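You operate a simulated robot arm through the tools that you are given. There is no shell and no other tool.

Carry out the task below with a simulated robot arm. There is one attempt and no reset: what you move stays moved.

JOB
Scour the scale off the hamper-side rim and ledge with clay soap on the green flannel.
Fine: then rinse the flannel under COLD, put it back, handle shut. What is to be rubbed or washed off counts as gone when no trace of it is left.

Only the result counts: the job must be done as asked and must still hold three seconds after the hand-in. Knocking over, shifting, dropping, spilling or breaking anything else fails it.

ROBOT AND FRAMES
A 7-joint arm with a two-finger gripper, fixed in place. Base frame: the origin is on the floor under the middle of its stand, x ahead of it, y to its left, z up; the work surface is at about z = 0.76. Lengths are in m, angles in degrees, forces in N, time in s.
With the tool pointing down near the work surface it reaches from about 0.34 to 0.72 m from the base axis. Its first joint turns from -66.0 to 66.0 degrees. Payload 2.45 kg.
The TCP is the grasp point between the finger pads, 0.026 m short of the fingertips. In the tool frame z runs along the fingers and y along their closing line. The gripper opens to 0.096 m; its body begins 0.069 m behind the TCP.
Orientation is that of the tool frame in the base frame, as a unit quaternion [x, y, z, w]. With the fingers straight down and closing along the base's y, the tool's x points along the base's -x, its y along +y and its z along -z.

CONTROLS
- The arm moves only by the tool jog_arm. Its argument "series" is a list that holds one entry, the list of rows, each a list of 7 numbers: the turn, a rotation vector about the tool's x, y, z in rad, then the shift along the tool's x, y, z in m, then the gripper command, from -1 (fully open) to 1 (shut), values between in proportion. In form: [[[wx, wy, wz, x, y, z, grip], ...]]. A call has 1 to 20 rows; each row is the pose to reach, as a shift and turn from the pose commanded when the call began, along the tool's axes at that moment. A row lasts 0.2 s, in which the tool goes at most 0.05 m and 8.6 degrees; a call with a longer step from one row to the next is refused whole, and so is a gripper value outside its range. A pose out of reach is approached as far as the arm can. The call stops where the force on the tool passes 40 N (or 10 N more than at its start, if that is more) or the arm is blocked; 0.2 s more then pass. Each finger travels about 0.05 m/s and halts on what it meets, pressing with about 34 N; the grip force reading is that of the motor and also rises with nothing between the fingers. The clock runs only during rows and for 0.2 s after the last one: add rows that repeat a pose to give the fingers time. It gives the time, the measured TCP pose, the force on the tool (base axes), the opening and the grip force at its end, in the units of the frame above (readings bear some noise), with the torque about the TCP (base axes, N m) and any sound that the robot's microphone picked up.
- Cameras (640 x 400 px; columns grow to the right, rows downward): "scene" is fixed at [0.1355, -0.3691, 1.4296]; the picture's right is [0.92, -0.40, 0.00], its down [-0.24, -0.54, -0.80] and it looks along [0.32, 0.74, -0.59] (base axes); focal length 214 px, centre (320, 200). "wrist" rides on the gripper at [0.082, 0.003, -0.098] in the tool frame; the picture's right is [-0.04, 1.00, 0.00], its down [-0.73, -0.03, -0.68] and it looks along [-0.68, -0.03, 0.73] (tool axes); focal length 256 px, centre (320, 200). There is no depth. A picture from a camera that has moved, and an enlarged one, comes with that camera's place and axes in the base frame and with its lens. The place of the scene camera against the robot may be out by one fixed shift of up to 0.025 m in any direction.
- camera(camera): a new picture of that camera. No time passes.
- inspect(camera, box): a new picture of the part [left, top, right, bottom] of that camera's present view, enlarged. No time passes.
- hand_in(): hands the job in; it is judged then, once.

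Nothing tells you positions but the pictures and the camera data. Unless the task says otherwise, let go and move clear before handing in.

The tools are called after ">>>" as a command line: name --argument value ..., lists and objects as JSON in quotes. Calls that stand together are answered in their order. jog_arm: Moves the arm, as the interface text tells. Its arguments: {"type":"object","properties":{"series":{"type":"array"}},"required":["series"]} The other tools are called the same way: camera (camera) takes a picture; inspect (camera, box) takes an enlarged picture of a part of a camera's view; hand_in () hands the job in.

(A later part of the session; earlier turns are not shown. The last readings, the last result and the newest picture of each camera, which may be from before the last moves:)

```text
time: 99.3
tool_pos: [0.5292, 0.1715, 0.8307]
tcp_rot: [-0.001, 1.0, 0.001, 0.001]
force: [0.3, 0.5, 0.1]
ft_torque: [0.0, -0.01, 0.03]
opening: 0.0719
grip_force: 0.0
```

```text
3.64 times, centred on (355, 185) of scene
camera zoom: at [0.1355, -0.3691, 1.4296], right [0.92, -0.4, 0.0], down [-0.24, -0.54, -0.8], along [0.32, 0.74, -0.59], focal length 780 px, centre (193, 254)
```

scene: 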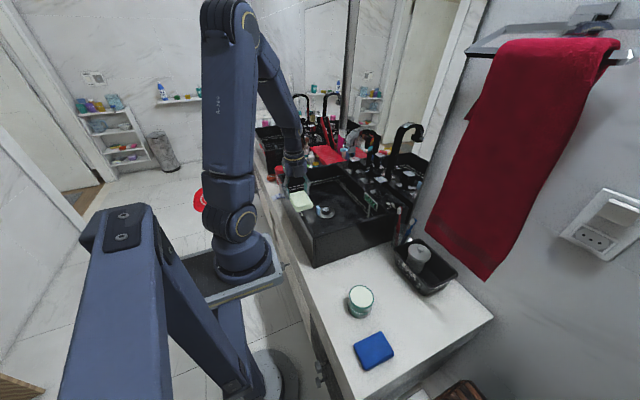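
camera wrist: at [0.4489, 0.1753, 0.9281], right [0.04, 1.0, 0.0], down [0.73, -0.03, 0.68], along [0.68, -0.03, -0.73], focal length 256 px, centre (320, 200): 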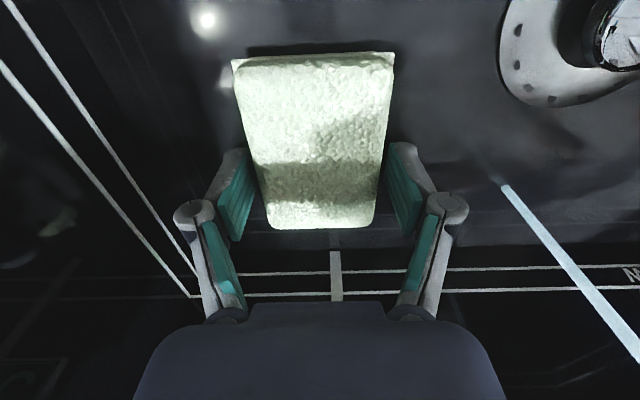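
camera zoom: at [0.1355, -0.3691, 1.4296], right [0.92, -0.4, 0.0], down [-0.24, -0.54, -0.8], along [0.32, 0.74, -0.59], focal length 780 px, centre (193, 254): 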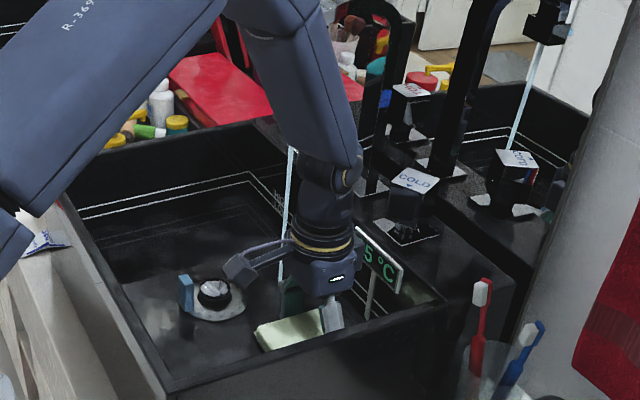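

The flannel is between the fingers; I'll slide 7 mm further along it and grip.

>>> jog_arm --series '[[[0, 0, 0, -0.004, 0, 0, -0.5], [0, 0, 0, -0.0075, 0, 0, -0.5], [0, 0, 0, -0.0075, 0, 0, -0.5], [0, 0, 0, -0.0075, 0, 0, 1], [0, 0, 0, -0.0075, 0, 0, 1], [0, 0, 0, -0.0075, 0, 0, 1], [0, 0, 0, -0.0075, 0, 0, 1]]]'

>>> camera --camera "wrist"

```text
time: 100.9
tool_pos: [0.5384, 0.1728, 0.8306]
tcp_rot: [0.001, 1.0, 0.0, 0.001]
force: [-1.1, -3.0, 6.5]
ft_torque: [-0.24, 0.12, 0.06]
opening: 0.0607
grip_force: 34.0
```

```text
taken
camera wrist: at [0.4569, 0.1756, 0.928], right [0.04, 1.0, 0.0], down [0.73, -0.03, 0.68], along [0.68, -0.03, -0.73], focal length 256 px, centre (320, 200)
```

wrist: 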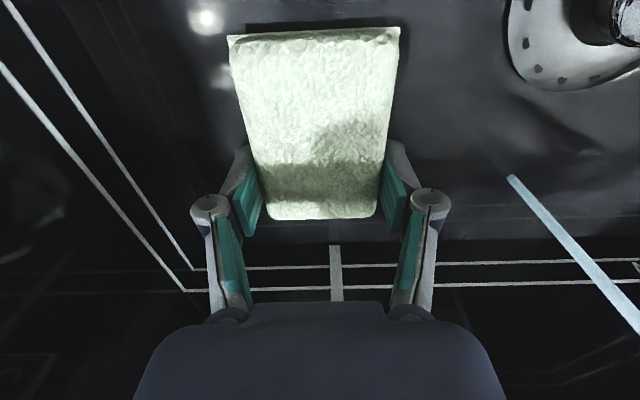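

Gripped. I'll lift it off the floor, pull back a little from the sign, and lean the hand toward the base (pitch about -40°) so that it can go under the spout without touching it.

>>> jog_arm --series '[[[0, 0, 0, 0, 0, -0.01, 1], [0, 0, 0, 0.01, 0, -0.04, 1], [0, 0, 0, 0.03, 0, -0.075, 1], [0, 0, 0, 0.04, 0, -0.1, 1], [0, -0.14, 0, 0.04, 0, -0.11, 1], [0, -0.28, 0, 0.04, 0, -0.11, 1], [0, -0.42, 0, 0.04, 0, -0.11, 1], [0, -0.56, 0, 0.04, 0, -0.11, 1], [0, -0.7, 0, 0.04, 0, -0.11, 1], [0, -0.7, 0, 0.04, 0, -0.11, 1]]]'

>>> camera --camera "wrist"

>>> inspect --camera "scene" --box '[290, 120, 420, 240]'

```text
time: 103.1
tool_pos: [0.4988, 0.1719, 0.9402]
tcp_rot: [0.001, 0.939, 0.0, 0.345]
force: [-0.5, -0.6, -1.0]
ft_torque: [0.02, -0.01, 0.0]
opening: 0.0608
grip_force: 33.9
```

```text
taken
camera wrist: at [0.3725, 0.1751, 0.9615], right [0.03, 1.0, 0.03], down [0.12, -0.03, 0.99], along [0.99, -0.03, -0.12], focal length 256 px, centre (320, 200)
```

wrist: 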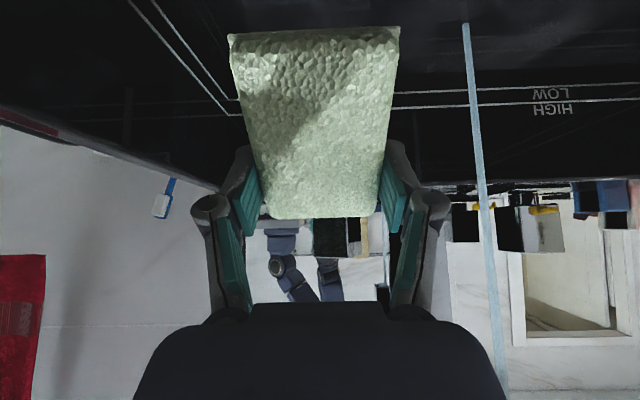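

```text
3.33 times, centred on (355, 180) of scene
camera zoom: at [0.1355, -0.3691, 1.4296], right [0.92, -0.4, 0.0], down [-0.24, -0.54, -0.8], along [0.32, 0.74, -0.59], focal length 715 px, centre (203, 267)
```

zoom: 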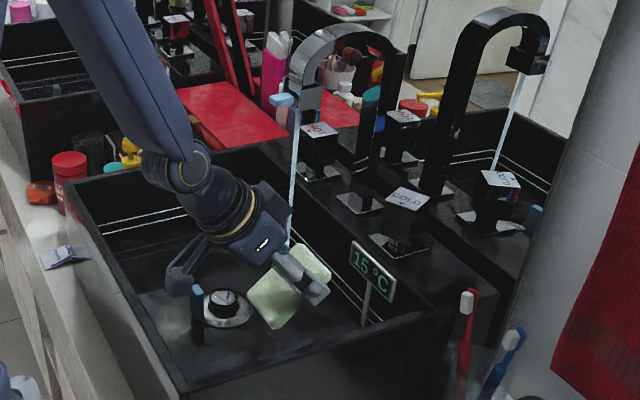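

The stream is at y≈0.287. I'll move the flannel under it at TCP ≈ (0.54, 0.288, 0.925).

>>> jog_arm --series '[[[0, 0, 0, -0.0054, 0.029, 0.0095, 1], [0, 0, 0, -0.0108, 0.058, 0.019, 1], [0, 0, 0, -0.0162, 0.087, 0.0285, 1], [0, 0, 0, -0.0217, 0.116, 0.0379, 1], [0, 0, 0, -0.0217, 0.116, 0.0379, 1]]]'

>>> camera --camera "wrist"

>>> inspect --camera "scene" --box '[290, 120, 420, 240]'

```text
time: 104.3
tool_pos: [0.5381, 0.2865, 0.9269]
tcp_rot: [0.0, 0.939, 0.001, 0.344]
force: [-1.3, 0.4, 0.2]
ft_torque: [-0.03, -0.01, 0.0]
opening: 0.0605
grip_force: 34.1
```

```text
taken
camera wrist: at [0.4128, 0.2906, 0.9477], right [0.03, 1.0, 0.03], down [0.12, -0.03, 0.99], along [0.99, -0.03, -0.12], focal length 256 px, centre (320, 200)
```

wrist: 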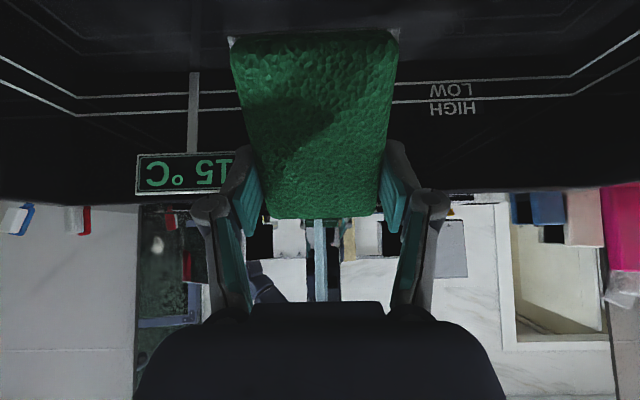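

```text
3.33 times, centred on (355, 180) of scene
camera zoom: at [0.1355, -0.3691, 1.4296], right [0.92, -0.4, 0.0], down [-0.24, -0.54, -0.8], along [0.32, 0.74, -0.59], focal length 715 px, centre (203, 267)
```

zoom: 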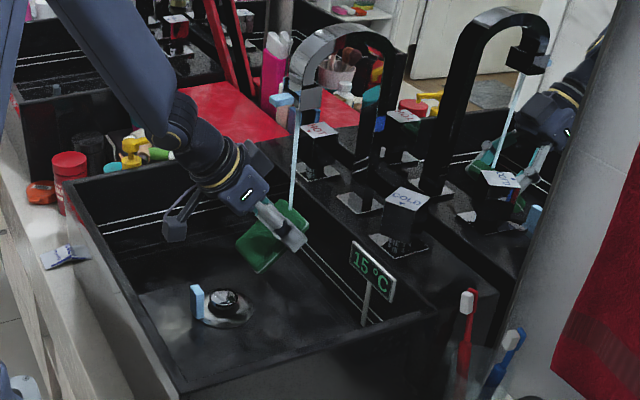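

The flannel has turned green again under the water. I'll keep it in the stream a few more seconds with small movements to rinse it thoroughly.

>>> jog_arm --series '[[[0, 0, 0, 0, 0.008, 0, 1], [0, 0, 0, 0, 0.015, 0, 1], [0, 0, 0, 0, 0.015, 0, 1], [0, 0, 0, 0, 0.008, 0, 1], [0, 0, 0, 0, 0, 0, 1], [0, 0, 0, 0, -0.008, 0, 1], [0, 0, 0, 0, -0.015, 0, 1], [0, 0, 0, 0, -0.015, 0, 1], [0, 0, 0, 0, -0.008, 0, 1], [0, 0, 0, 0, 0, 0, 1], [0, 0, 0, 0, 0, 0.01, 1], [0, 0, 0, 0, 0, 0.015, 1], [0, 0, 0, 0, 0, 0.015, 1], [0, 0, 0, 0, 0, 0.015, 1], [0, 0, 0, 0, 0, 0.008, 1], [0, 0, 0, 0, 0, 0, 1], [0, 0, 0, 0, 0, 0, 1], [0, 0, 0, 0, 0, 0, 1]]]'

>>> inspect --camera "wrist" --box '[220, 10, 420, 240]'

>>> inspect --camera "scene" --box '[300, 150, 400, 230]'

```text
time: 108.1
tool_pos: [0.5388, 0.2886, 0.9238]
tcp_rot: [0.002, 0.939, 0.0, 0.344]
force: [0.1, -0.5, -0.5]
ft_torque: [-0.02, 0.0, -0.01]
opening: 0.0605
grip_force: 34.1
```

```text
1.74 times, centred on (320, 125) of wrist
camera zoom: at [0.4137, 0.2921, 0.9468], right [0.03, 1.0, 0.03], down [0.12, -0.03, 0.99], along [0.99, -0.03, -0.12], focal length 445 px, centre (320, 330)
```

zoom: 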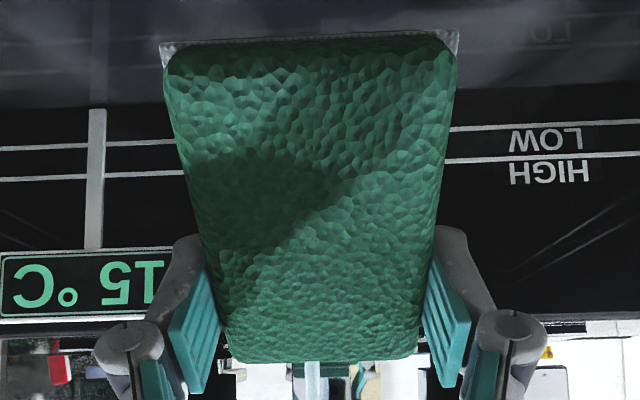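

```text
5.00 times, centred on (350, 190) of scene
camera zoom: at [0.1355, -0.3691, 1.4296], right [0.92, -0.4, 0.0], down [-0.24, -0.54, -0.8], along [0.32, 0.74, -0.59], focal length 1072 px, centre (170, 250)
```

zoom: 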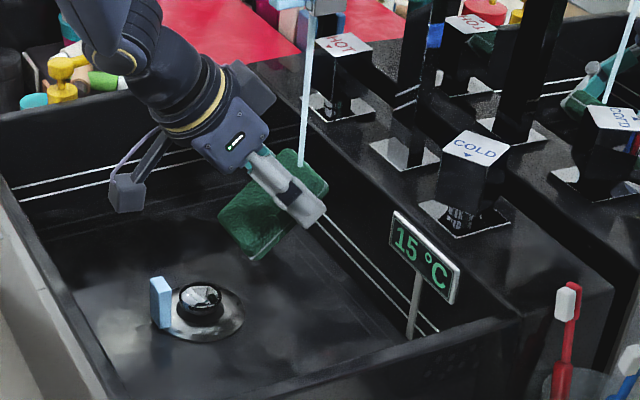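

It looks rinsed, but I'll hold it longer and compare the colour to be sure no soap is left.

>>> jog_arm --series '[[[0, 0, 0, -0.01, 0, 0, 1], [0, 0, 0, -0.015, 0, 0, 1], [0, 0, 0, -0.015, 0.01, 0, 1], [0, 0, 0, -0.015, 0, 0, 1], [0, 0, 0, -0.015, -0.01, 0, 1], [0, 0, 0, -0.01, 0, 0, 1], [0, 0, 0, 0, 0, 0, 1], [0, 0, 0, 0.01, 0, 0, 1], [0, 0, 0, 0.015, 0.01, 0, 1], [0, 0, 0, 0.015, 0, 0, 1], [0, 0, 0, 0.015, -0.01, 0, 1], [0, 0, 0, 0.01, 0, 0, 1], [0, 0, 0, 0, 0, 0, 1], [0, 0, 0, 0, 0, 0, 1], [0, 0, 0, 0, 0, 0, 1], [0, 0, 0, 0, 0, 0, 1], [0, 0, 0, 0, 0, 0, 1], [0, 0, 0, 0, 0, 0, 1], [0, 0, 0, 0, 0, 0, 1]]]'

>>> inspect --camera "wrist" --box '[220, 10, 420, 240]'

>>> inspect --camera "scene" --box '[300, 130, 400, 230]'

```text
time: 112.1
tool_pos: [0.5382, 0.2881, 0.9248]
tcp_rot: [0.001, 0.939, 0.001, 0.345]
force: [0.7, -0.1, -1.1]
ft_torque: [-0.01, -0.03, -0.01]
opening: 0.0605
grip_force: 34.1
```

```text
1.74 times, centred on (320, 125) of wrist
camera zoom: at [0.4136, 0.2924, 0.9464], right [0.03, 1.0, 0.03], down [0.12, -0.03, 0.99], along [0.99, -0.03, -0.12], focal length 445 px, centre (320, 330)
```

zoom: 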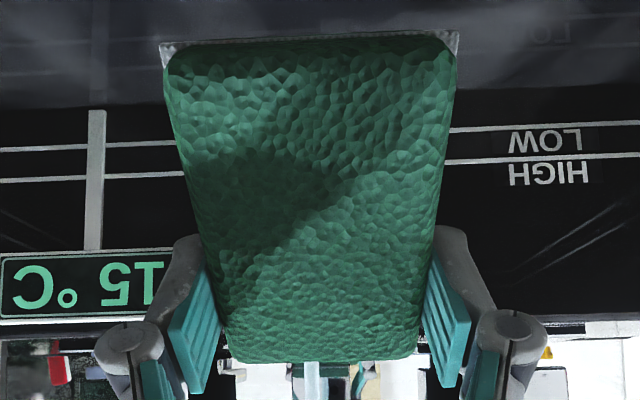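

```text
4.00 times, centred on (350, 180) of scene
camera zoom: at [0.1355, -0.3691, 1.4296], right [0.92, -0.4, 0.0], down [-0.24, -0.54, -0.8], along [0.32, 0.74, -0.59], focal length 858 px, centre (200, 280)
```

zoom: 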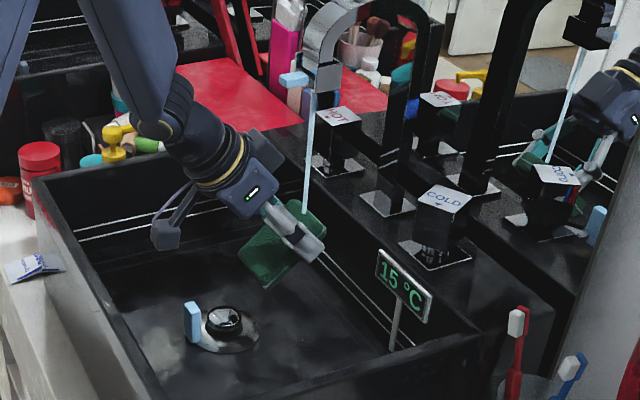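

The colour is steady (wet green), so the rinse is complete. I'll draw it out of the stream, let it drip over the basin, and bring the tool upright.

>>> jog_arm --series '[[[0, 0, 0, 0, -0.03, -0.01, 1], [0, 0, 0, 0, -0.06, -0.025, 1], [0, 0, 0, 0, -0.095, -0.05, 1], [0, 0, 0, 0, -0.13, -0.078, 1], [0, 0, 0, 0, -0.13, -0.078, 1], [0, 0, 0, 0, -0.13, -0.078, 1], [0, 0, 0, 0, -0.13, -0.078, 1], [0, 0, 0, 0, -0.13, -0.078, 1], [0, 0, 0, 0, -0.13, -0.078, 1], [0, 0, 0, 0, -0.13, -0.078, 1], [0, 0.14, 0, 0, -0.13, -0.078, 1], [0, 0.28, 0, 0, -0.13, -0.078, 1], [0, 0.42, 0, 0, -0.13, -0.078, 1], [0, 0.56, 0, 0, -0.13, -0.078, 1], [0, 0.7, 0, 0, -0.13, -0.078, 1], [0, 0.7, 0, 0, -0.13, -0.078, 1]]]'

>>> camera --camera "wrist"

>>> inspect --camera "scene" --box '[280, 120, 420, 250]'

```text
time: 115.5
tool_pos: [0.4886, 0.1578, 0.9843]
tcp_rot: [0.0, 1.0, 0.002, 0.001]
force: [-0.2, -0.4, 0.3]
ft_torque: [-0.02, -0.02, 0.04]
opening: 0.061
grip_force: 34.1
out of reach, approached as far as the arm can: row 12
```

```text
taken
camera wrist: at [0.4072, 0.1609, 1.0821], right [0.04, 1.0, 0.0], down [0.73, -0.03, 0.68], along [0.68, -0.03, -0.73], focal length 256 px, centre (320, 200)
```

wrist: 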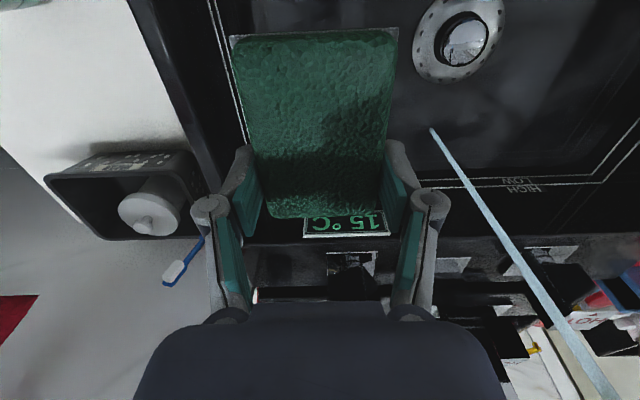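

```text
3.08 times, centred on (350, 185) of scene
camera zoom: at [0.1355, -0.3691, 1.4296], right [0.92, -0.4, 0.0], down [-0.24, -0.54, -0.8], along [0.32, 0.74, -0.59], focal length 660 px, centre (228, 246)
```

zoom: 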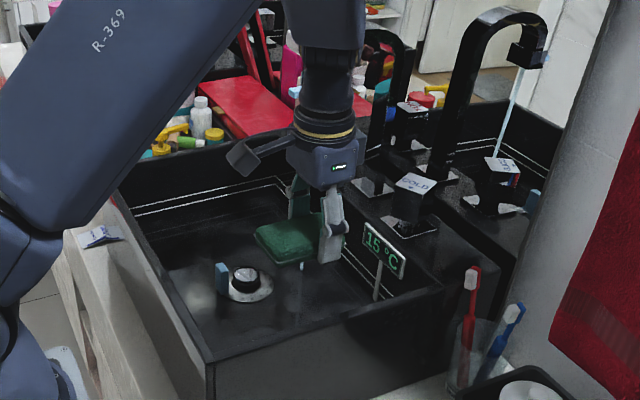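

>>> inspect --camera "scene" --box '[325, 180, 365, 220]'

>>> jog_arm --series '[[[0, 0, 0, 0, 0, 0, 1], [0, 0, 0, 0, 0, 0, 1], [0, 0, 0, 0, 0, 0, 1], [0, 0, 0, 0, 0, 0, 1], [0, 0, 0, 0, 0, 0, 1]]]'

>>> inspect --camera "scene" --box '[325, 180, 365, 220]'

```text
10.00 times, centred on (345, 200) of scene
camera zoom: at [0.1355, -0.3691, 1.4296], right [0.92, -0.4, 0.0], down [-0.24, -0.54, -0.8], along [0.32, 0.74, -0.59], focal length 2145 px, centre (70, 200)
```

zoom: 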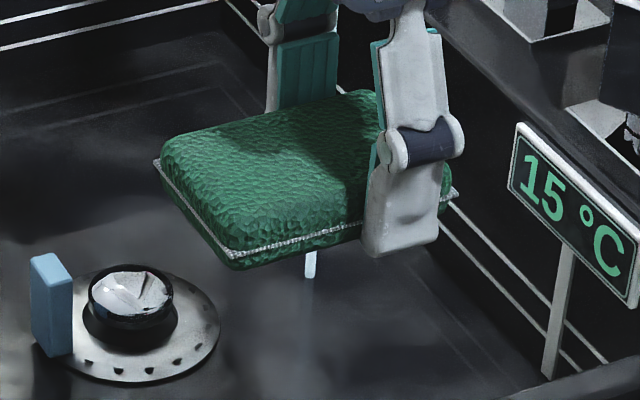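

```text
time: 116.7
tool_pos: [0.488, 0.1578, 0.9839]
tcp_rot: [0.0, 1.0, 0.001, 0.002]
force: [0.3, 0.7, -0.4]
ft_torque: [0.04, -0.05, 0.04]
opening: 0.0606
grip_force: 34.2
```

```text
10.00 times, centred on (345, 200) of scene
camera zoom: at [0.1355, -0.3691, 1.4296], right [0.92, -0.4, 0.0], down [-0.24, -0.54, -0.8], along [0.32, 0.74, -0.59], focal length 2145 px, centre (70, 200)
```

zoom: 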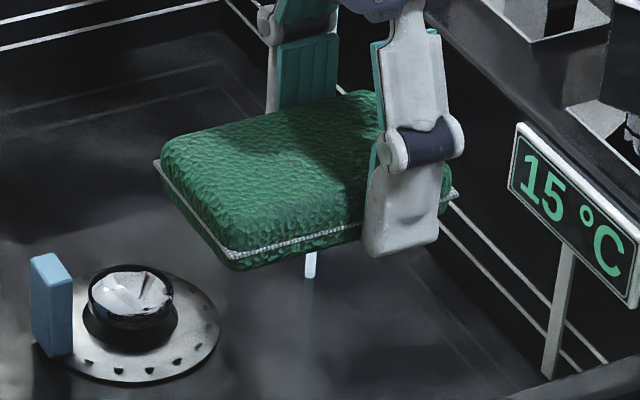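

That light strip was just the stream landing behind; the flannel isn't dripping. Now I carry it back: turn to yaw 180° while moving over to its original spot.

>>> jog_arm --series '[[[0, 0, 0.1428, 0, -0.005, -0.01, 1], [0, 0, 0.2856, 0.005, -0.015, -0.025, 1], [0, 0, 0.4284, 0.01, -0.03, -0.03, 1], [0, 0, 0.5712, 0.017, -0.045, -0.03, 1], [0, 0, 0.714, 0.024, -0.06, -0.03, 1], [0, 0, 0.8568, 0.031, -0.075, -0.03, 1], [0, 0, 0.9996, 0.038, -0.09, -0.03, 1], [0, 0, 1.1424, 0.045, -0.105, -0.03, 1], [0, 0, 1.2852, 0.052, -0.12, -0.03, 1], [0, 0, 1.428, 0.06, -0.13, -0.03, 1], [0, 0, 1.5708, 0.06, -0.13, -0.03, 1], [0, 0, 1.5708, 0.06, -0.13, -0.03, 1]]]'

>>> jog_arm --series '[[[0, 0, 0.1428, -0.004, -0.007, 0, 1], [0, 0, 0.2856, -0.008, -0.014, 0, 1], [0, 0, 0.4284, -0.012, -0.021, 0, 1], [0, 0, 0.5712, -0.016, -0.028, 0, 1], [0, 0, 0.714, -0.02, -0.036, 0, 1], [0, 0, 0.8568, -0.024, -0.044, 0, 1], [0, 0, 0.9996, -0.028, -0.052, 0, 1], [0, 0, 1.1424, -0.032, -0.06, 0, 1], [0, 0, 1.2852, -0.037, -0.068, 0, 1], [0, 0, 1.428, -0.042, -0.076, 0, 1], [0, 0, 1.5108, -0.0445, -0.082, 0, 1], [0, 0, 1.5108, -0.0445, -0.082, 0, 1]]]'

>>> camera --camera "wrist"

>>> inspect --camera "scene" --box '[280, 130, 440, 330]'

```text
time: 119.3
tool_pos: [0.4276, 0.0279, 1.0138]
tcp_rot: [0.708, 0.706, 0.002, 0.0]
force: [0.5, 0.6, -1.2]
ft_torque: [0.01, 0.01, 0.0]
opening: 0.0605
grip_force: 34.1
```

```text
time: 121.9
tool_pos: [0.355, -0.013, 1.0014]
tcp_rot: [1.0, 0.029, 0.002, 0.0]
force: [0.1, 0.4, -1.1]
ft_torque: [-0.04, -0.01, -0.01]
opening: 0.0609
grip_force: 34.3
out of reach, approached as far as the arm can: row 9, 10, 11, 12
```

```text
taken
camera wrist: at [0.4373, -0.012, 1.1001], right [0.02, -1.0, 0.0], down [-0.74, -0.01, 0.68], along [-0.68, -0.01, -0.74], focal length 256 px, centre (320, 200)
```

wrist: 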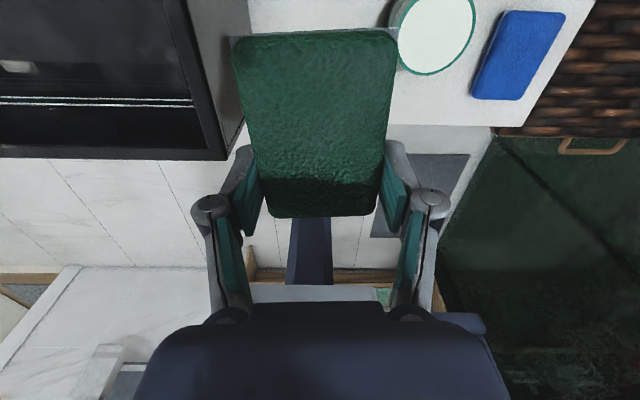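

```text
2.00 times, centred on (360, 230) of scene
camera zoom: at [0.1355, -0.3691, 1.4296], right [0.92, -0.4, 0.0], down [-0.24, -0.54, -0.8], along [0.32, 0.74, -0.59], focal length 429 px, centre (240, 140)
```

zoom: 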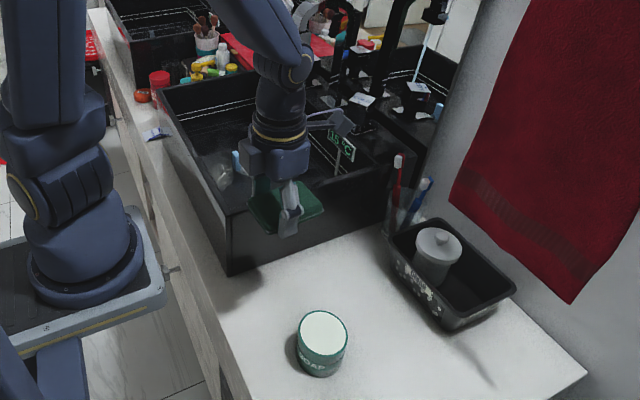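

The inner reach is limited at this height, so I'll go down to z≈0.87 first and check the position over the original spot.

>>> jog_arm --series '[[[0, 0, 0, 0, 0, 0.03, 1], [0, 0, 0, 0, 0, 0.06, 1], [0, 0, 0, 0, 0, 0.09, 1], [0, 0, 0, 0, 0, 0.115, 1], [0, 0, 0, 0, 0, 0.13, 1], [0, 0, 0, 0, 0, 0.13, 1]]]'

>>> camera --camera "wrist"

```text
time: 123.3
tool_pos: [0.3559, -0.0132, 0.8718]
tcp_rot: [1.0, 0.029, 0.002, -0.002]
force: [0.2, 0.1, 0.9]
ft_torque: [-0.03, 0.04, -0.01]
opening: 0.0609
grip_force: 34.6
```

```text
taken
camera wrist: at [0.4373, -0.0119, 0.9702], right [0.02, -1.0, 0.0], down [-0.74, -0.02, 0.68], along [-0.68, -0.01, -0.74], focal length 256 px, centre (320, 200)
```

wrist: 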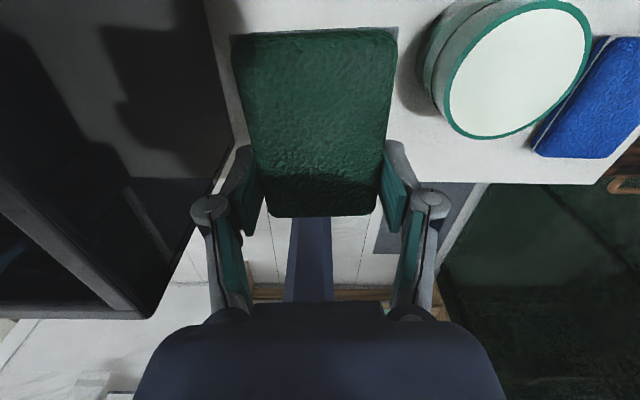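

I'll correct to (0.3455, -0.015) and lower to just above the counter.

>>> jog_arm --series '[[[0, 0, 0, -0.0055, 0.0006, 0, 1], [0, 0, 0, -0.0105, 0.0012, 0.015, 1], [0, 0, 0, -0.0105, 0.0012, 0.035, 1], [0, 0, 0, -0.0105, 0.0012, 0.055, 1], [0, 0, 0, -0.0105, 0.0012, 0.068, 1], [0, 0, 0, -0.0105, 0.0012, 0.0745, 1], [0, 0, 0, -0.0105, 0.0012, 0.0745, 1]]]'

>>> camera --camera "wrist"

```text
time: 124.9
tool_pos: [0.3466, -0.014, 0.7971]
tcp_rot: [1.0, 0.031, 0.002, 0.0]
force: [-0.3, 0.2, -0.5]
ft_torque: [0.01, -0.01, 0.01]
opening: 0.0609
grip_force: 33.5
```

```text
taken
camera wrist: at [0.4276, -0.0132, 0.8949], right [0.02, -1.0, 0.0], down [-0.74, -0.02, 0.68], along [-0.68, -0.01, -0.74], focal length 256 px, centre (320, 200)
```

wrist: 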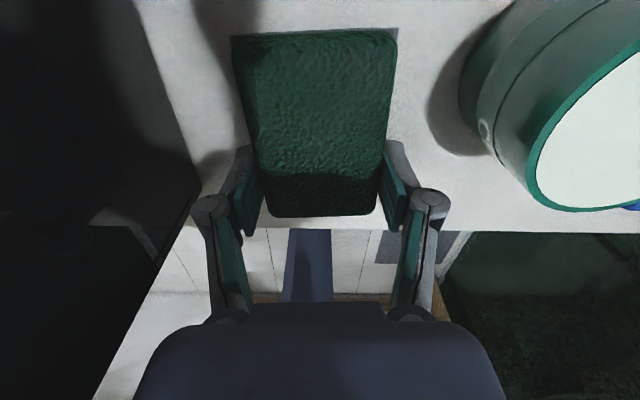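

Position matches the first grasp. Lowering the last few millimetres in small steps to feel the counter.

>>> jog_arm --series '[[[0, 0, 0, 0, 0, 0.001, 1], [0, 0, 0, 0, 0, 0.002, 1], [0, 0, 0, 0, 0, 0.002, 1]]]'

>>> jog_arm --series '[[[0, 0, 0, 0, 0, 0.0007, 1], [0, 0, 0, 0, 0, 0.0014, 1], [0, 0, 0, 0, 0, 0.0014, 1]]]'

```text
time: 125.7
tool_pos: [0.3455, -0.0152, 0.7958]
tcp_rot: [1.0, 0.03, 0.002, -0.001]
force: [-0.5, 0.5, -0.2]
ft_torque: [0.01, -0.01, 0.01]
opening: 0.0607
grip_force: 34.5
```

```text
time: 126.5
tool_pos: [0.345, -0.0163, 0.794]
tcp_rot: [1.0, 0.03, 0.001, -0.002]
force: [-0.7, -0.8, -0.7]
ft_torque: [0.01, 0.0, 0.01]
opening: 0.0609
grip_force: 34.3
```

>>> jog_arm --series '[[[0, 0, 0, 0, 0, 0.0007, 1], [0, 0, 0, 0, 0, 0.0013, 1], [0, 0, 0, 0, 0, 0.0013, 1]]]'

>>> inspect --camera "scene" --box '[310, 250, 380, 310]'

```text
time: 127.3
tool_pos: [0.3451, -0.0157, 0.7934]
tcp_rot: [1.0, 0.029, 0.002, -0.001]
force: [-0.6, -0.7, -0.3]
ft_torque: [-0.02, 0.01, -0.01]
opening: 0.0607
grip_force: 34.5
```

```text
6.67 times, centred on (345, 280) of scene
camera zoom: at [0.1355, -0.3691, 1.4296], right [0.92, -0.4, 0.0], down [-0.24, -0.54, -0.8], along [0.32, 0.74, -0.59], focal length 1430 px, centre (153, -333)
```

zoom: 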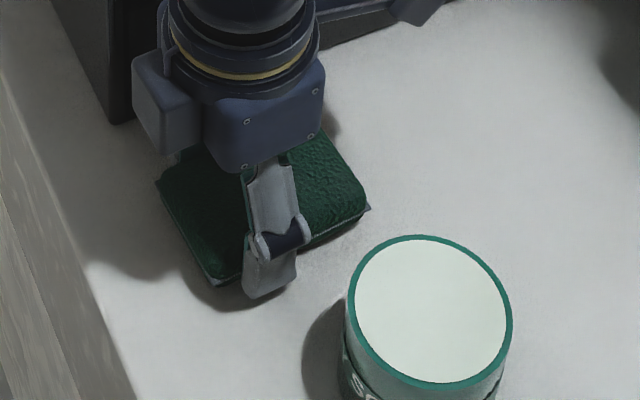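

>>> jog_arm --series '[[[0, 0, 0, 0, 0, 0.0005, 1], [0, 0, 0, 0, 0, 0.001, 1], [0, 0, 0, 0, 0, 0.001, 1]]]'

>>> jog_arm --series '[[[0, 0, 0, 0, 0, 0.0005, 1], [0, 0, 0, 0, 0, 0.001, 1], [0, 0, 0, 0, 0, 0.001, 1]]]'

```text
time: 128.1
tool_pos: [0.3442, -0.0159, 0.7929]
tcp_rot: [1.0, 0.029, 0.002, 0.0]
force: [0.4, -0.1, 0.2]
ft_torque: [0.06, 0.01, 0.02]
opening: 0.0607
grip_force: 33.7
```

```text
time: 128.9
tool_pos: [0.3459, -0.0157, 0.7904]
tcp_rot: [1.0, 0.03, 0.001, -0.001]
force: [-1.0, 0.4, -0.4]
ft_torque: [0.01, 0.03, -0.04]
opening: 0.0607
grip_force: 33.9
```

>>> jog_arm --series '[[[0, 0, 0, 0, 0, 0.0005, 1], [0, 0, 0, 0, 0, 0.001, 1], [0, 0, 0, 0, 0, 0.001, 1]]]'

>>> jog_arm --series '[[[0, 0, 0, 0, 0, 0.0005, 1], [0, 0, 0, 0, 0, 0.001, 1], [0, 0, 0, 0, 0, 0.001, 1]]]'

```text
time: 129.7
tool_pos: [0.345, -0.0169, 0.7902]
tcp_rot: [1.0, 0.029, 0.002, -0.001]
force: [0.6, -0.2, 0.0]
ft_torque: [0.01, -0.01, 0.02]
opening: 0.0606
grip_force: 33.7
```

```text
time: 130.5
tool_pos: [0.3456, -0.0155, 0.788]
tcp_rot: [1.0, 0.031, 0.002, -0.001]
force: [0.2, 0.6, 0.4]
ft_torque: [0.01, 0.02, 0.02]
opening: 0.0608
grip_force: 33.8
```

>>> jog_arm --series '[[[0, 0, 0, 0, 0, 0.0005, 1], [0, 0, 0, 0, 0, 0.001, 1], [0, 0, 0, 0, 0, 0.001, 1]]]'

>>> inspect --camera "scene" --box '[322, 262, 362, 302]'

```text
time: 131.3
tool_pos: [0.3454, -0.0156, 0.7875]
tcp_rot: [1.0, 0.03, 0.002, 0.0]
force: [-0.9, 0.3, -0.6]
ft_torque: [0.0, 0.03, 0.0]
opening: 0.0609
grip_force: 34.1
```

```text
10.00 times, centred on (342, 282) of scene
camera zoom: at [0.1355, -0.3691, 1.4296], right [0.92, -0.4, 0.0], down [-0.24, -0.54, -0.8], along [0.32, 0.74, -0.59], focal length 2145 px, centre (100, -620)
```

zoom: 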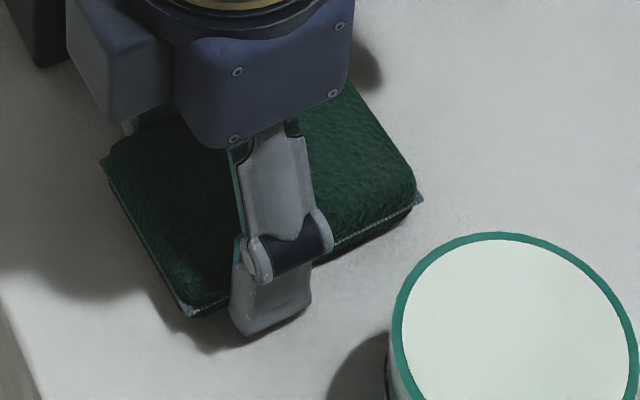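

>>> jog_arm --series '[[[0, 0, 0, 0, 0, 0.0004, 1], [0, 0, 0, 0, 0, 0.0008, 1], [0, 0, 0, 0, 0, 0.0008, 1]]]'

```text
time: 132.1
tool_pos: [0.3453, -0.0158, 0.7868]
tcp_rot: [1.0, 0.03, 0.002, -0.001]
force: [1.0, 0.2, -0.7]
ft_torque: [-0.01, 0.02, 0.0]
opening: 0.0607
grip_force: 33.7
```

Releasing: open in two stages, then rise straight up.

>>> jog_arm --series '[[[0, 0, 0, 0, 0, 0, 0.0], [0, 0, 0, 0, 0, 0, -0.45], [0, 0, 0, 0, 0, 0, -0.6], [0, 0, 0, 0, 0, 0, -0.6], [0, 0, 0, 0, 0, 0, -0.6]]]'

>>> camera --camera "wrist"

>>> inspect --camera "scene" --box '[322, 262, 362, 302]'

```text
time: 133.3
tool_pos: [0.3455, -0.0151, 0.7874]
tcp_rot: [1.0, 0.029, 0.002, -0.001]
force: [0.9, -0.1, 0.7]
ft_torque: [0.01, 0.0, 0.0]
opening: 0.0771
grip_force: 0.1
```

```text
taken
camera wrist: at [0.4277, -0.0139, 0.8852], right [0.02, -1.0, 0.0], down [-0.74, -0.02, 0.68], along [-0.68, -0.01, -0.74], focal length 256 px, centre (320, 200)
```

wrist: 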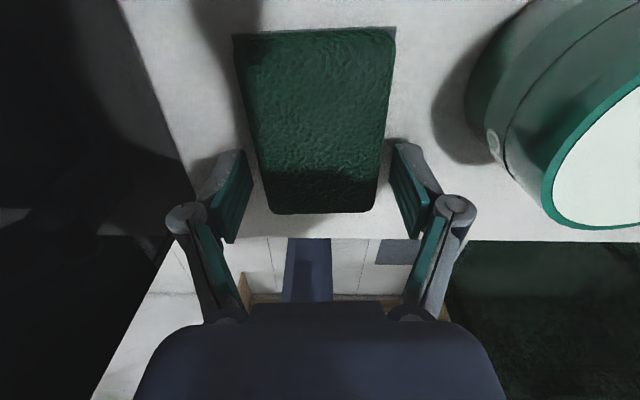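

```text
10.00 times, centred on (342, 282) of scene
camera zoom: at [0.1355, -0.3691, 1.4296], right [0.92, -0.4, 0.0], down [-0.24, -0.54, -0.8], along [0.32, 0.74, -0.59], focal length 2145 px, centre (100, -620)
```

zoom: 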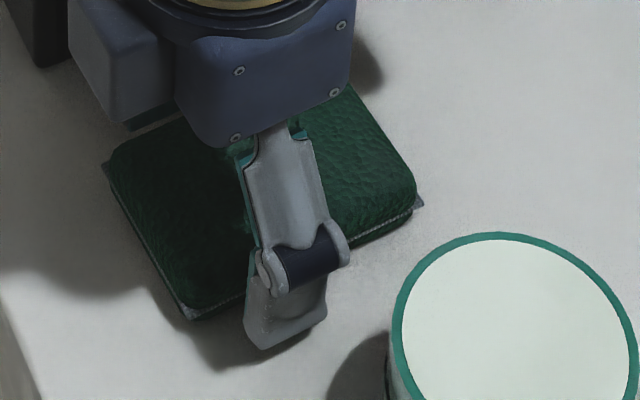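

Released and flat. Rising straight up and checking.

>>> jog_arm --series '[[[0, 0, 0, 0, 0, -0.02, -0.6], [0, 0, 0, 0, 0, -0.05, -0.6], [0, 0, 0, 0.02, 0, -0.09, -0.6], [0, 0, 0, 0.05, 0, -0.13, -0.6], [0, 0, 0, 0.085, 0, -0.17, -0.6], [0, 0, 0, 0.11, 0, -0.21, -0.6], [0, 0, 0, 0.11, 0, -0.24, -0.6], [0, 0, 0, 0.11, 0, -0.24, -0.6]]]'

>>> camera --camera "wrist"

>>> inspect --camera "scene" --box '[300, 230, 420, 380]'

>>> inspect --camera "scene" --box '[316, 264, 354, 298]'

>>> inspect --camera "scene" --box '[280, 130, 420, 250]'

```text
refused: row 5 steps farther than a row can; nothing moved
```

```text
taken
camera wrist: at [0.4277, -0.0139, 0.8852], right [0.02, -1.0, 0.0], down [-0.74, -0.02, 0.68], along [-0.68, -0.01, -0.74], focal length 256 px, centre (320, 200)
```

wrist: 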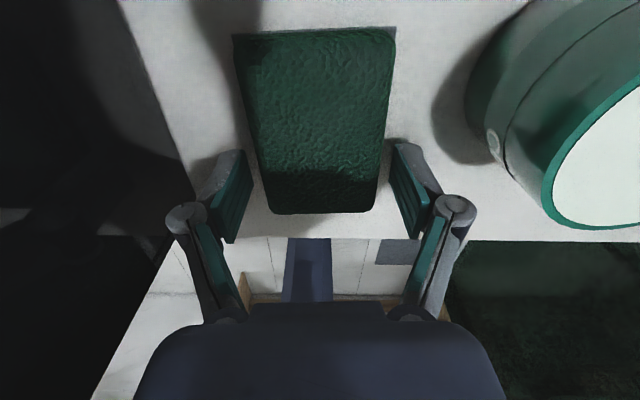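

```text
2.67 times, centred on (360, 305) of scene
camera zoom: at [0.1355, -0.3691, 1.4296], right [0.92, -0.4, 0.0], down [-0.24, -0.54, -0.8], along [0.32, 0.74, -0.59], focal length 572 px, centre (213, -80)
```

zoom: 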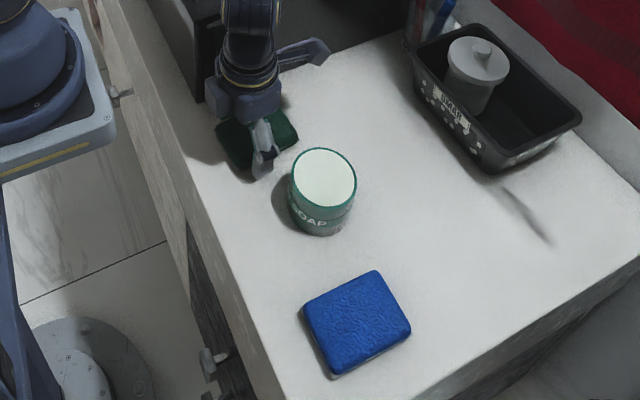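

```text
11.76 times, centred on (335, 281) of scene
camera zoom: at [0.1355, -0.3691, 1.4296], right [0.92, -0.4, 0.0], down [-0.24, -0.54, -0.8], along [0.32, 0.74, -0.59], focal length 2523 px, centre (144, -753)
```

zoom: 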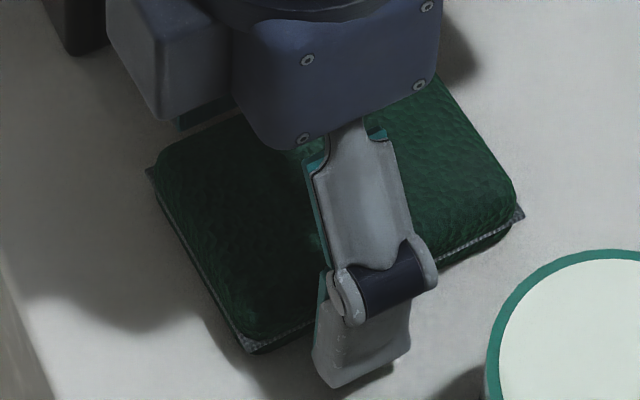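

```text
3.33 times, centred on (350, 190) of scene
camera zoom: at [0.1355, -0.3691, 1.4296], right [0.92, -0.4, 0.0], down [-0.24, -0.54, -0.8], along [0.32, 0.74, -0.59], focal length 715 px, centre (220, 233)
```

zoom: 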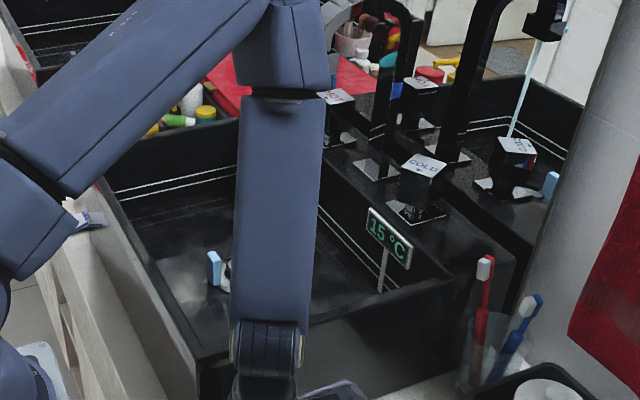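

The flannel is back flat within about 8 mm of its original spot, which is fine. I'll redo the retreat with smaller rows.

>>> jog_arm --series '[[[0, 0, 0, 0, 0, -0.02, -0.6], [0, 0, 0, 0, 0, -0.05, -0.6], [0, 0, 0, 0, 0, -0.09, -0.6], [0, 0, 0, 0.02, 0, -0.13, -0.6], [0, 0, 0, 0.05, 0, -0.165, -0.6], [0, 0, 0, 0.08, 0, -0.2, -0.6], [0, 0, 0, 0.11, 0, -0.235, -0.6], [0, 0, 0, 0.11, 0, -0.235, -0.6]]]'

>>> camera --camera "wrist"

>>> inspect --camera "scene" --box '[300, 240, 400, 380]'

>>> inspect --camera "scene" --box '[316, 264, 354, 298]'

```text
time: 135.1
tool_pos: [0.4513, -0.0103, 1.0215]
tcp_rot: [1.0, 0.03, 0.002, -0.002]
force: [-0.4, 0.5, 0.5]
ft_torque: [-0.02, 0.01, -0.02]
opening: 0.0765
grip_force: 0.0
out of reach, approached as far as the arm can: row 3
```

```text
taken
camera wrist: at [0.5343, -0.0083, 1.1198], right [0.02, -1.0, 0.0], down [-0.74, -0.01, 0.68], along [-0.68, -0.01, -0.74], focal length 256 px, centre (320, 200)
```

wrist: 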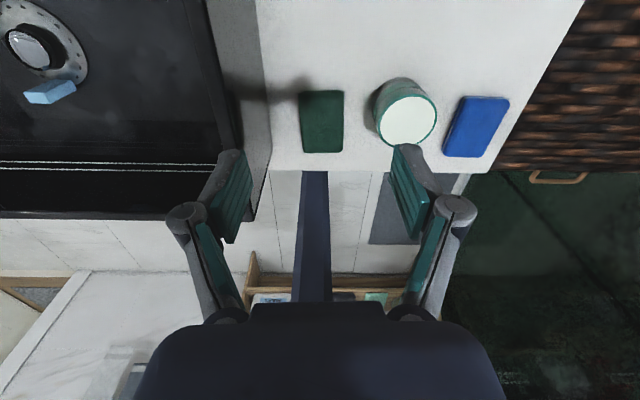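

```text
2.86 times, centred on (350, 310) of scene
camera zoom: at [0.1355, -0.3691, 1.4296], right [0.92, -0.4, 0.0], down [-0.24, -0.54, -0.8], along [0.32, 0.74, -0.59], focal length 613 px, centre (234, -114)
```

zoom: 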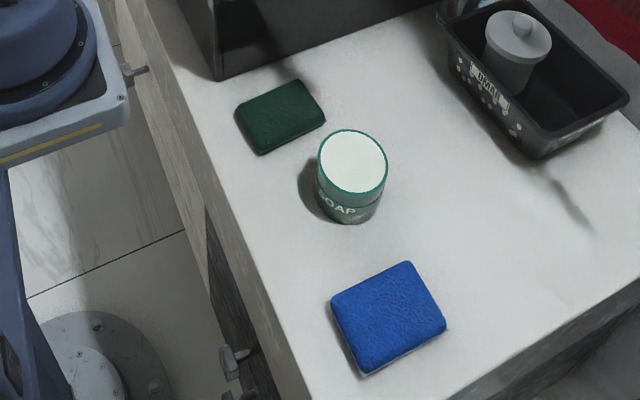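

```text
11.76 times, centred on (335, 281) of scene
camera zoom: at [0.1355, -0.3691, 1.4296], right [0.92, -0.4, 0.0], down [-0.24, -0.54, -0.8], along [0.32, 0.74, -0.59], focal length 2523 px, centre (144, -753)
```

zoom: 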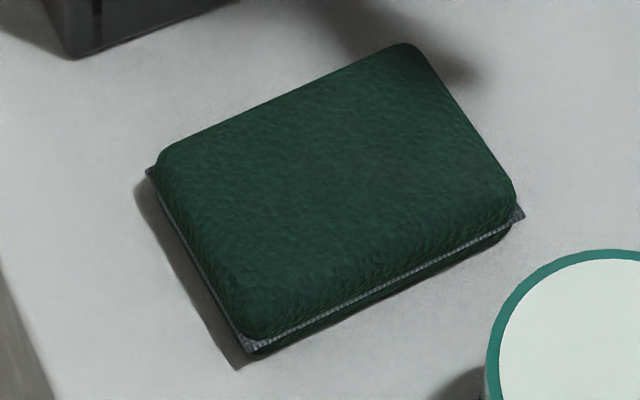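

The flannel is back in place and the jar is unmoved. Now back to the COLD handle: I'll turn the tool to match its 26° open position on the way.

>>> jog_arm --series '[[[0, 0, -0.1374, 0, 0, -0.005, -0.25], [0, 0, -0.2747, 0, 0, -0.01, -0.25], [0, 0, -0.4121, 0, 0, -0.015, -0.25], [0, 0, -0.5495, 0, 0, -0.02, -0.25], [0, 0, -0.6868, 0, 0, -0.025, -0.25], [0, 0, -0.8242, 0, 0, -0.03, -0.25], [0, 0, -0.9616, 0, 0, -0.035, -0.25], [0, 0, -1.0989, 0, 0, -0.04, -0.25], [0, 0, -1.2363, 0, 0, -0.045, -0.25], [0, 0, -1.3737, 0, 0, -0.05, -0.25], [0, 0, -1.5108, 0, 0, -0.05, -0.25], [0, 0, -1.5108, 0, 0, -0.05, -0.25]]]'

>>> jog_arm --series '[[[0, 0, -0.145, 0.009, 0.008, 0, -0.25], [0, 0, -0.29, 0.018, 0.016, 0, -0.25], [0, 0, -0.435, 0.027, 0.024, 0, -0.25], [0, 0, -0.58, 0.036, 0.032, 0, -0.25], [0, 0, -0.725, 0.045, 0.04, 0, -0.25], [0, 0, -0.87, 0.054, 0.048, 0, -0.25], [0, 0, -1.015, 0.063, 0.056, 0, -0.25], [0, 0, -1.16, 0.072, 0.064, 0, -0.25], [0, 0, -1.305, 0.082, 0.072, 0, -0.25], [0, 0, -1.45, 0.092, 0.08, 0, -0.25], [0, 0, -1.595, 0.102, 0.088, 0, -0.25], [0, 0, -1.74, 0.112, 0.096, 0, -0.25], [0, 0, -1.885, 0.122, 0.104, 0, -0.25], [0, 0, -2.03, 0.13, 0.11, 0, -0.25], [0, 0, -2.03, 0.13, 0.11, 0, -0.25]]]'

>>> camera --camera "wrist"

>>> inspect --camera "scene" --box '[300, 120, 430, 250]'

```text
time: 137.7
tool_pos: [0.4541, -0.0104, 1.0712]
tcp_rot: [0.707, 0.708, 0.002, 0.0]
force: [-0.4, -0.2, -0.1]
ft_torque: [-0.02, 0.0, 0.0]
opening: 0.0599
grip_force: 0.1
```

```text
time: 140.9
tool_pos: [0.5643, 0.12, 1.0742]
tcp_rot: [-0.229, 0.973, 0.001, 0.001]
force: [0.7, 1.3, 0.8]
ft_torque: [0.0, 0.0, 0.02]
opening: 0.0597
grip_force: 0.0
```

```text
taken
camera wrist: at [0.49, 0.0871, 1.1716], right [-0.41, 0.91, 0.0], down [0.67, 0.3, 0.68], along [0.62, 0.28, -0.73], focal length 256 px, centre (320, 200)
```

wrist: 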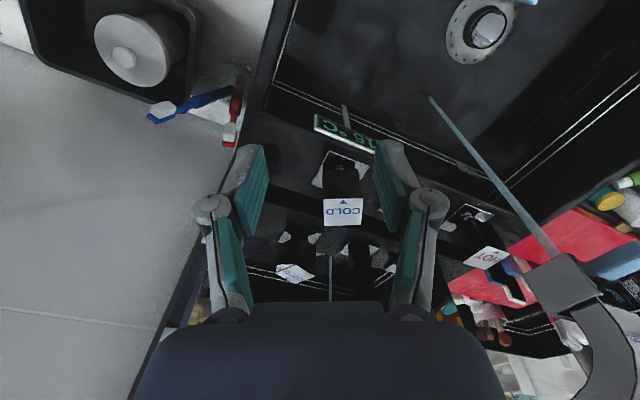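

```text
3.08 times, centred on (365, 185) of scene
camera zoom: at [0.1355, -0.3691, 1.4296], right [0.92, -0.4, 0.0], down [-0.24, -0.54, -0.8], along [0.32, 0.74, -0.59], focal length 660 px, centre (182, 246)
```

zoom: 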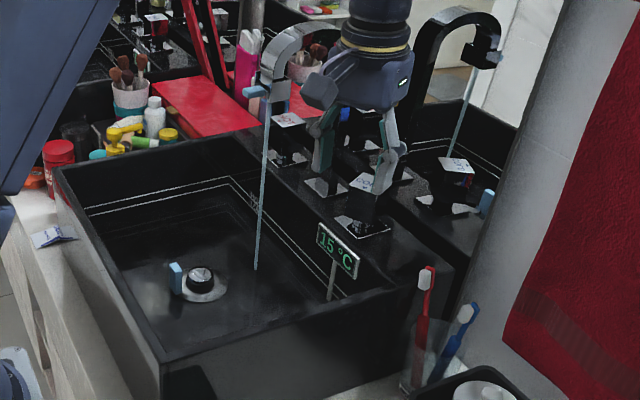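

The label is square to the tool. Moving above the handle and then down around it.

>>> jog_arm --series '[[[0, 0, 0, -0.04, 0.0065, 0, -0.25], [0, 0, 0, -0.08, 0.013, 0, -0.25], [0, 0, 0, -0.1092, 0.0179, 0, -0.25], [0, 0, 0, -0.1092, 0.0179, 0, -0.25]]]'

>>> camera --camera "wrist"

```text
time: 141.9
tool_pos: [0.6543, 0.1851, 1.0761]
tcp_rot: [-0.228, 0.974, 0.0, 0.002]
force: [0.2, -0.8, -0.8]
ft_torque: [-0.02, 0.02, 0.03]
opening: 0.0599
grip_force: 0.1
```

```text
taken
camera wrist: at [0.5799, 0.1524, 1.173], right [-0.41, 0.91, 0.0], down [0.67, 0.3, 0.68], along [0.62, 0.28, -0.73], focal length 256 px, centre (320, 200)
```

wrist: 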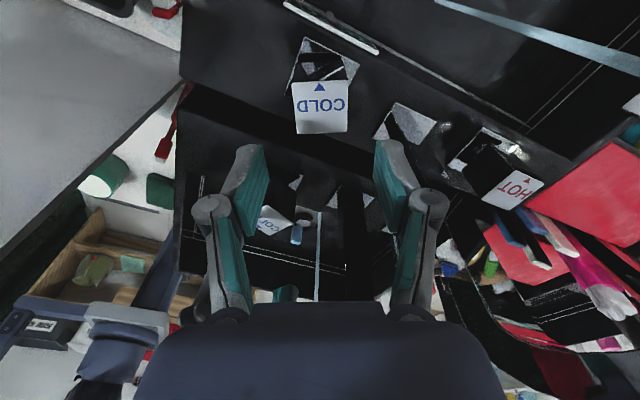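

>>> jog_arm --series '[[[0, 0, 0, 0, 0, 0.03, -0.25], [0, 0, 0, 0, 0, 0.06, -0.25], [0, 0, 0, 0, 0, 0.085, -0.25], [0, 0, 0, 0, 0, 0.1015, -0.25], [0, 0, 0, 0, 0, 0.1015, -0.25], [0, 0, 0, 0, 0, 0.1015, 1], [0, 0, 0, 0, 0, 0.1015, 1], [0, 0, 0, 0, 0, 0.1015, 1], [0, 0, 0, 0, 0, 0.1015, 1]]]'

>>> inspect --camera "wrist" --box '[260, 80, 400, 240]'

```text
time: 143.9
tool_pos: [0.6528, 0.1857, 0.9722]
tcp_rot: [-0.228, 0.974, 0.001, 0.001]
force: [-4.7, 10.6, 1.6]
ft_torque: [0.33, 0.17, -0.01]
opening: 0.0396
grip_force: 44.8
```

```text
2.50 times, centred on (330, 160) of wrist
camera zoom: at [0.5791, 0.1523, 1.0699], right [-0.41, 0.91, 0.0], down [0.67, 0.3, 0.68], along [0.62, 0.28, -0.73], focal length 640 px, centre (295, 300)
```

zoom: 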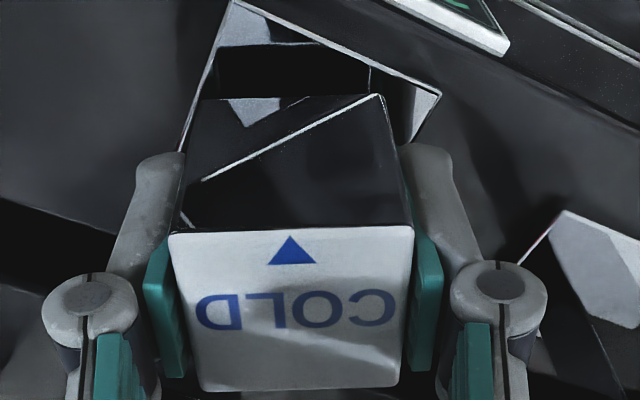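

Gripped. Turning it clockwise back toward shut in small steps.

>>> jog_arm --series '[[[0, 0, 0.06, 0, 0, 0, 1], [0, 0, 0.12, 0, 0, 0, 1], [0, 0, 0.18, 0, 0, 0, 1], [0, 0, 0.24, 0, 0, 0, 1], [0, 0, 0.3, 0, 0, 0, 1], [0, 0, 0.36, 0, 0, 0, 1], [0, 0, 0.4, 0, 0, 0, 1], [0, 0, 0.4, 0, 0, 0, 1]]]'

>>> inspect --camera "scene" --box '[310, 120, 420, 230]'

>>> inspect --camera "wrist" --box '[260, 80, 400, 240]'

```text
time: 145.7
tool_pos: [0.6538, 0.1841, 0.9724]
tcp_rot: [-0.029, 1.0, 0.0, 0.002]
force: [-12.7, 11.6, 14.9]
ft_torque: [0.04, 1.19, -0.01]
opening: 0.0398
grip_force: 45.2
```

```text
3.64 times, centred on (365, 175) of scene
camera zoom: at [0.1348, -0.3688, 1.4297], right [0.92, -0.4, 0.0], down [-0.24, -0.54, -0.8], along [0.32, 0.74, -0.59], focal length 780 px, centre (156, 291)
```

zoom: 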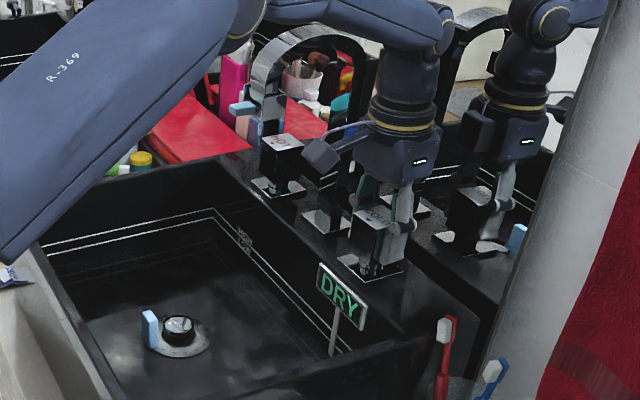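

```text
2.50 times, centred on (330, 160) of wrist
camera zoom: at [0.5721, 0.1836, 1.07], right [-0.02, 1.0, 0.0], down [0.73, 0.01, 0.68], along [0.68, 0.01, -0.73], focal length 640 px, centre (295, 300)
```

zoom: 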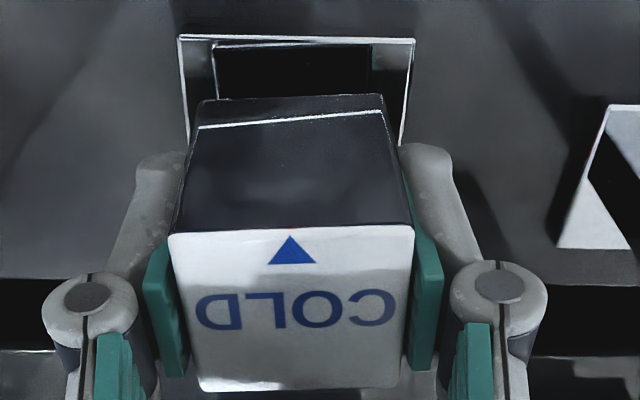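

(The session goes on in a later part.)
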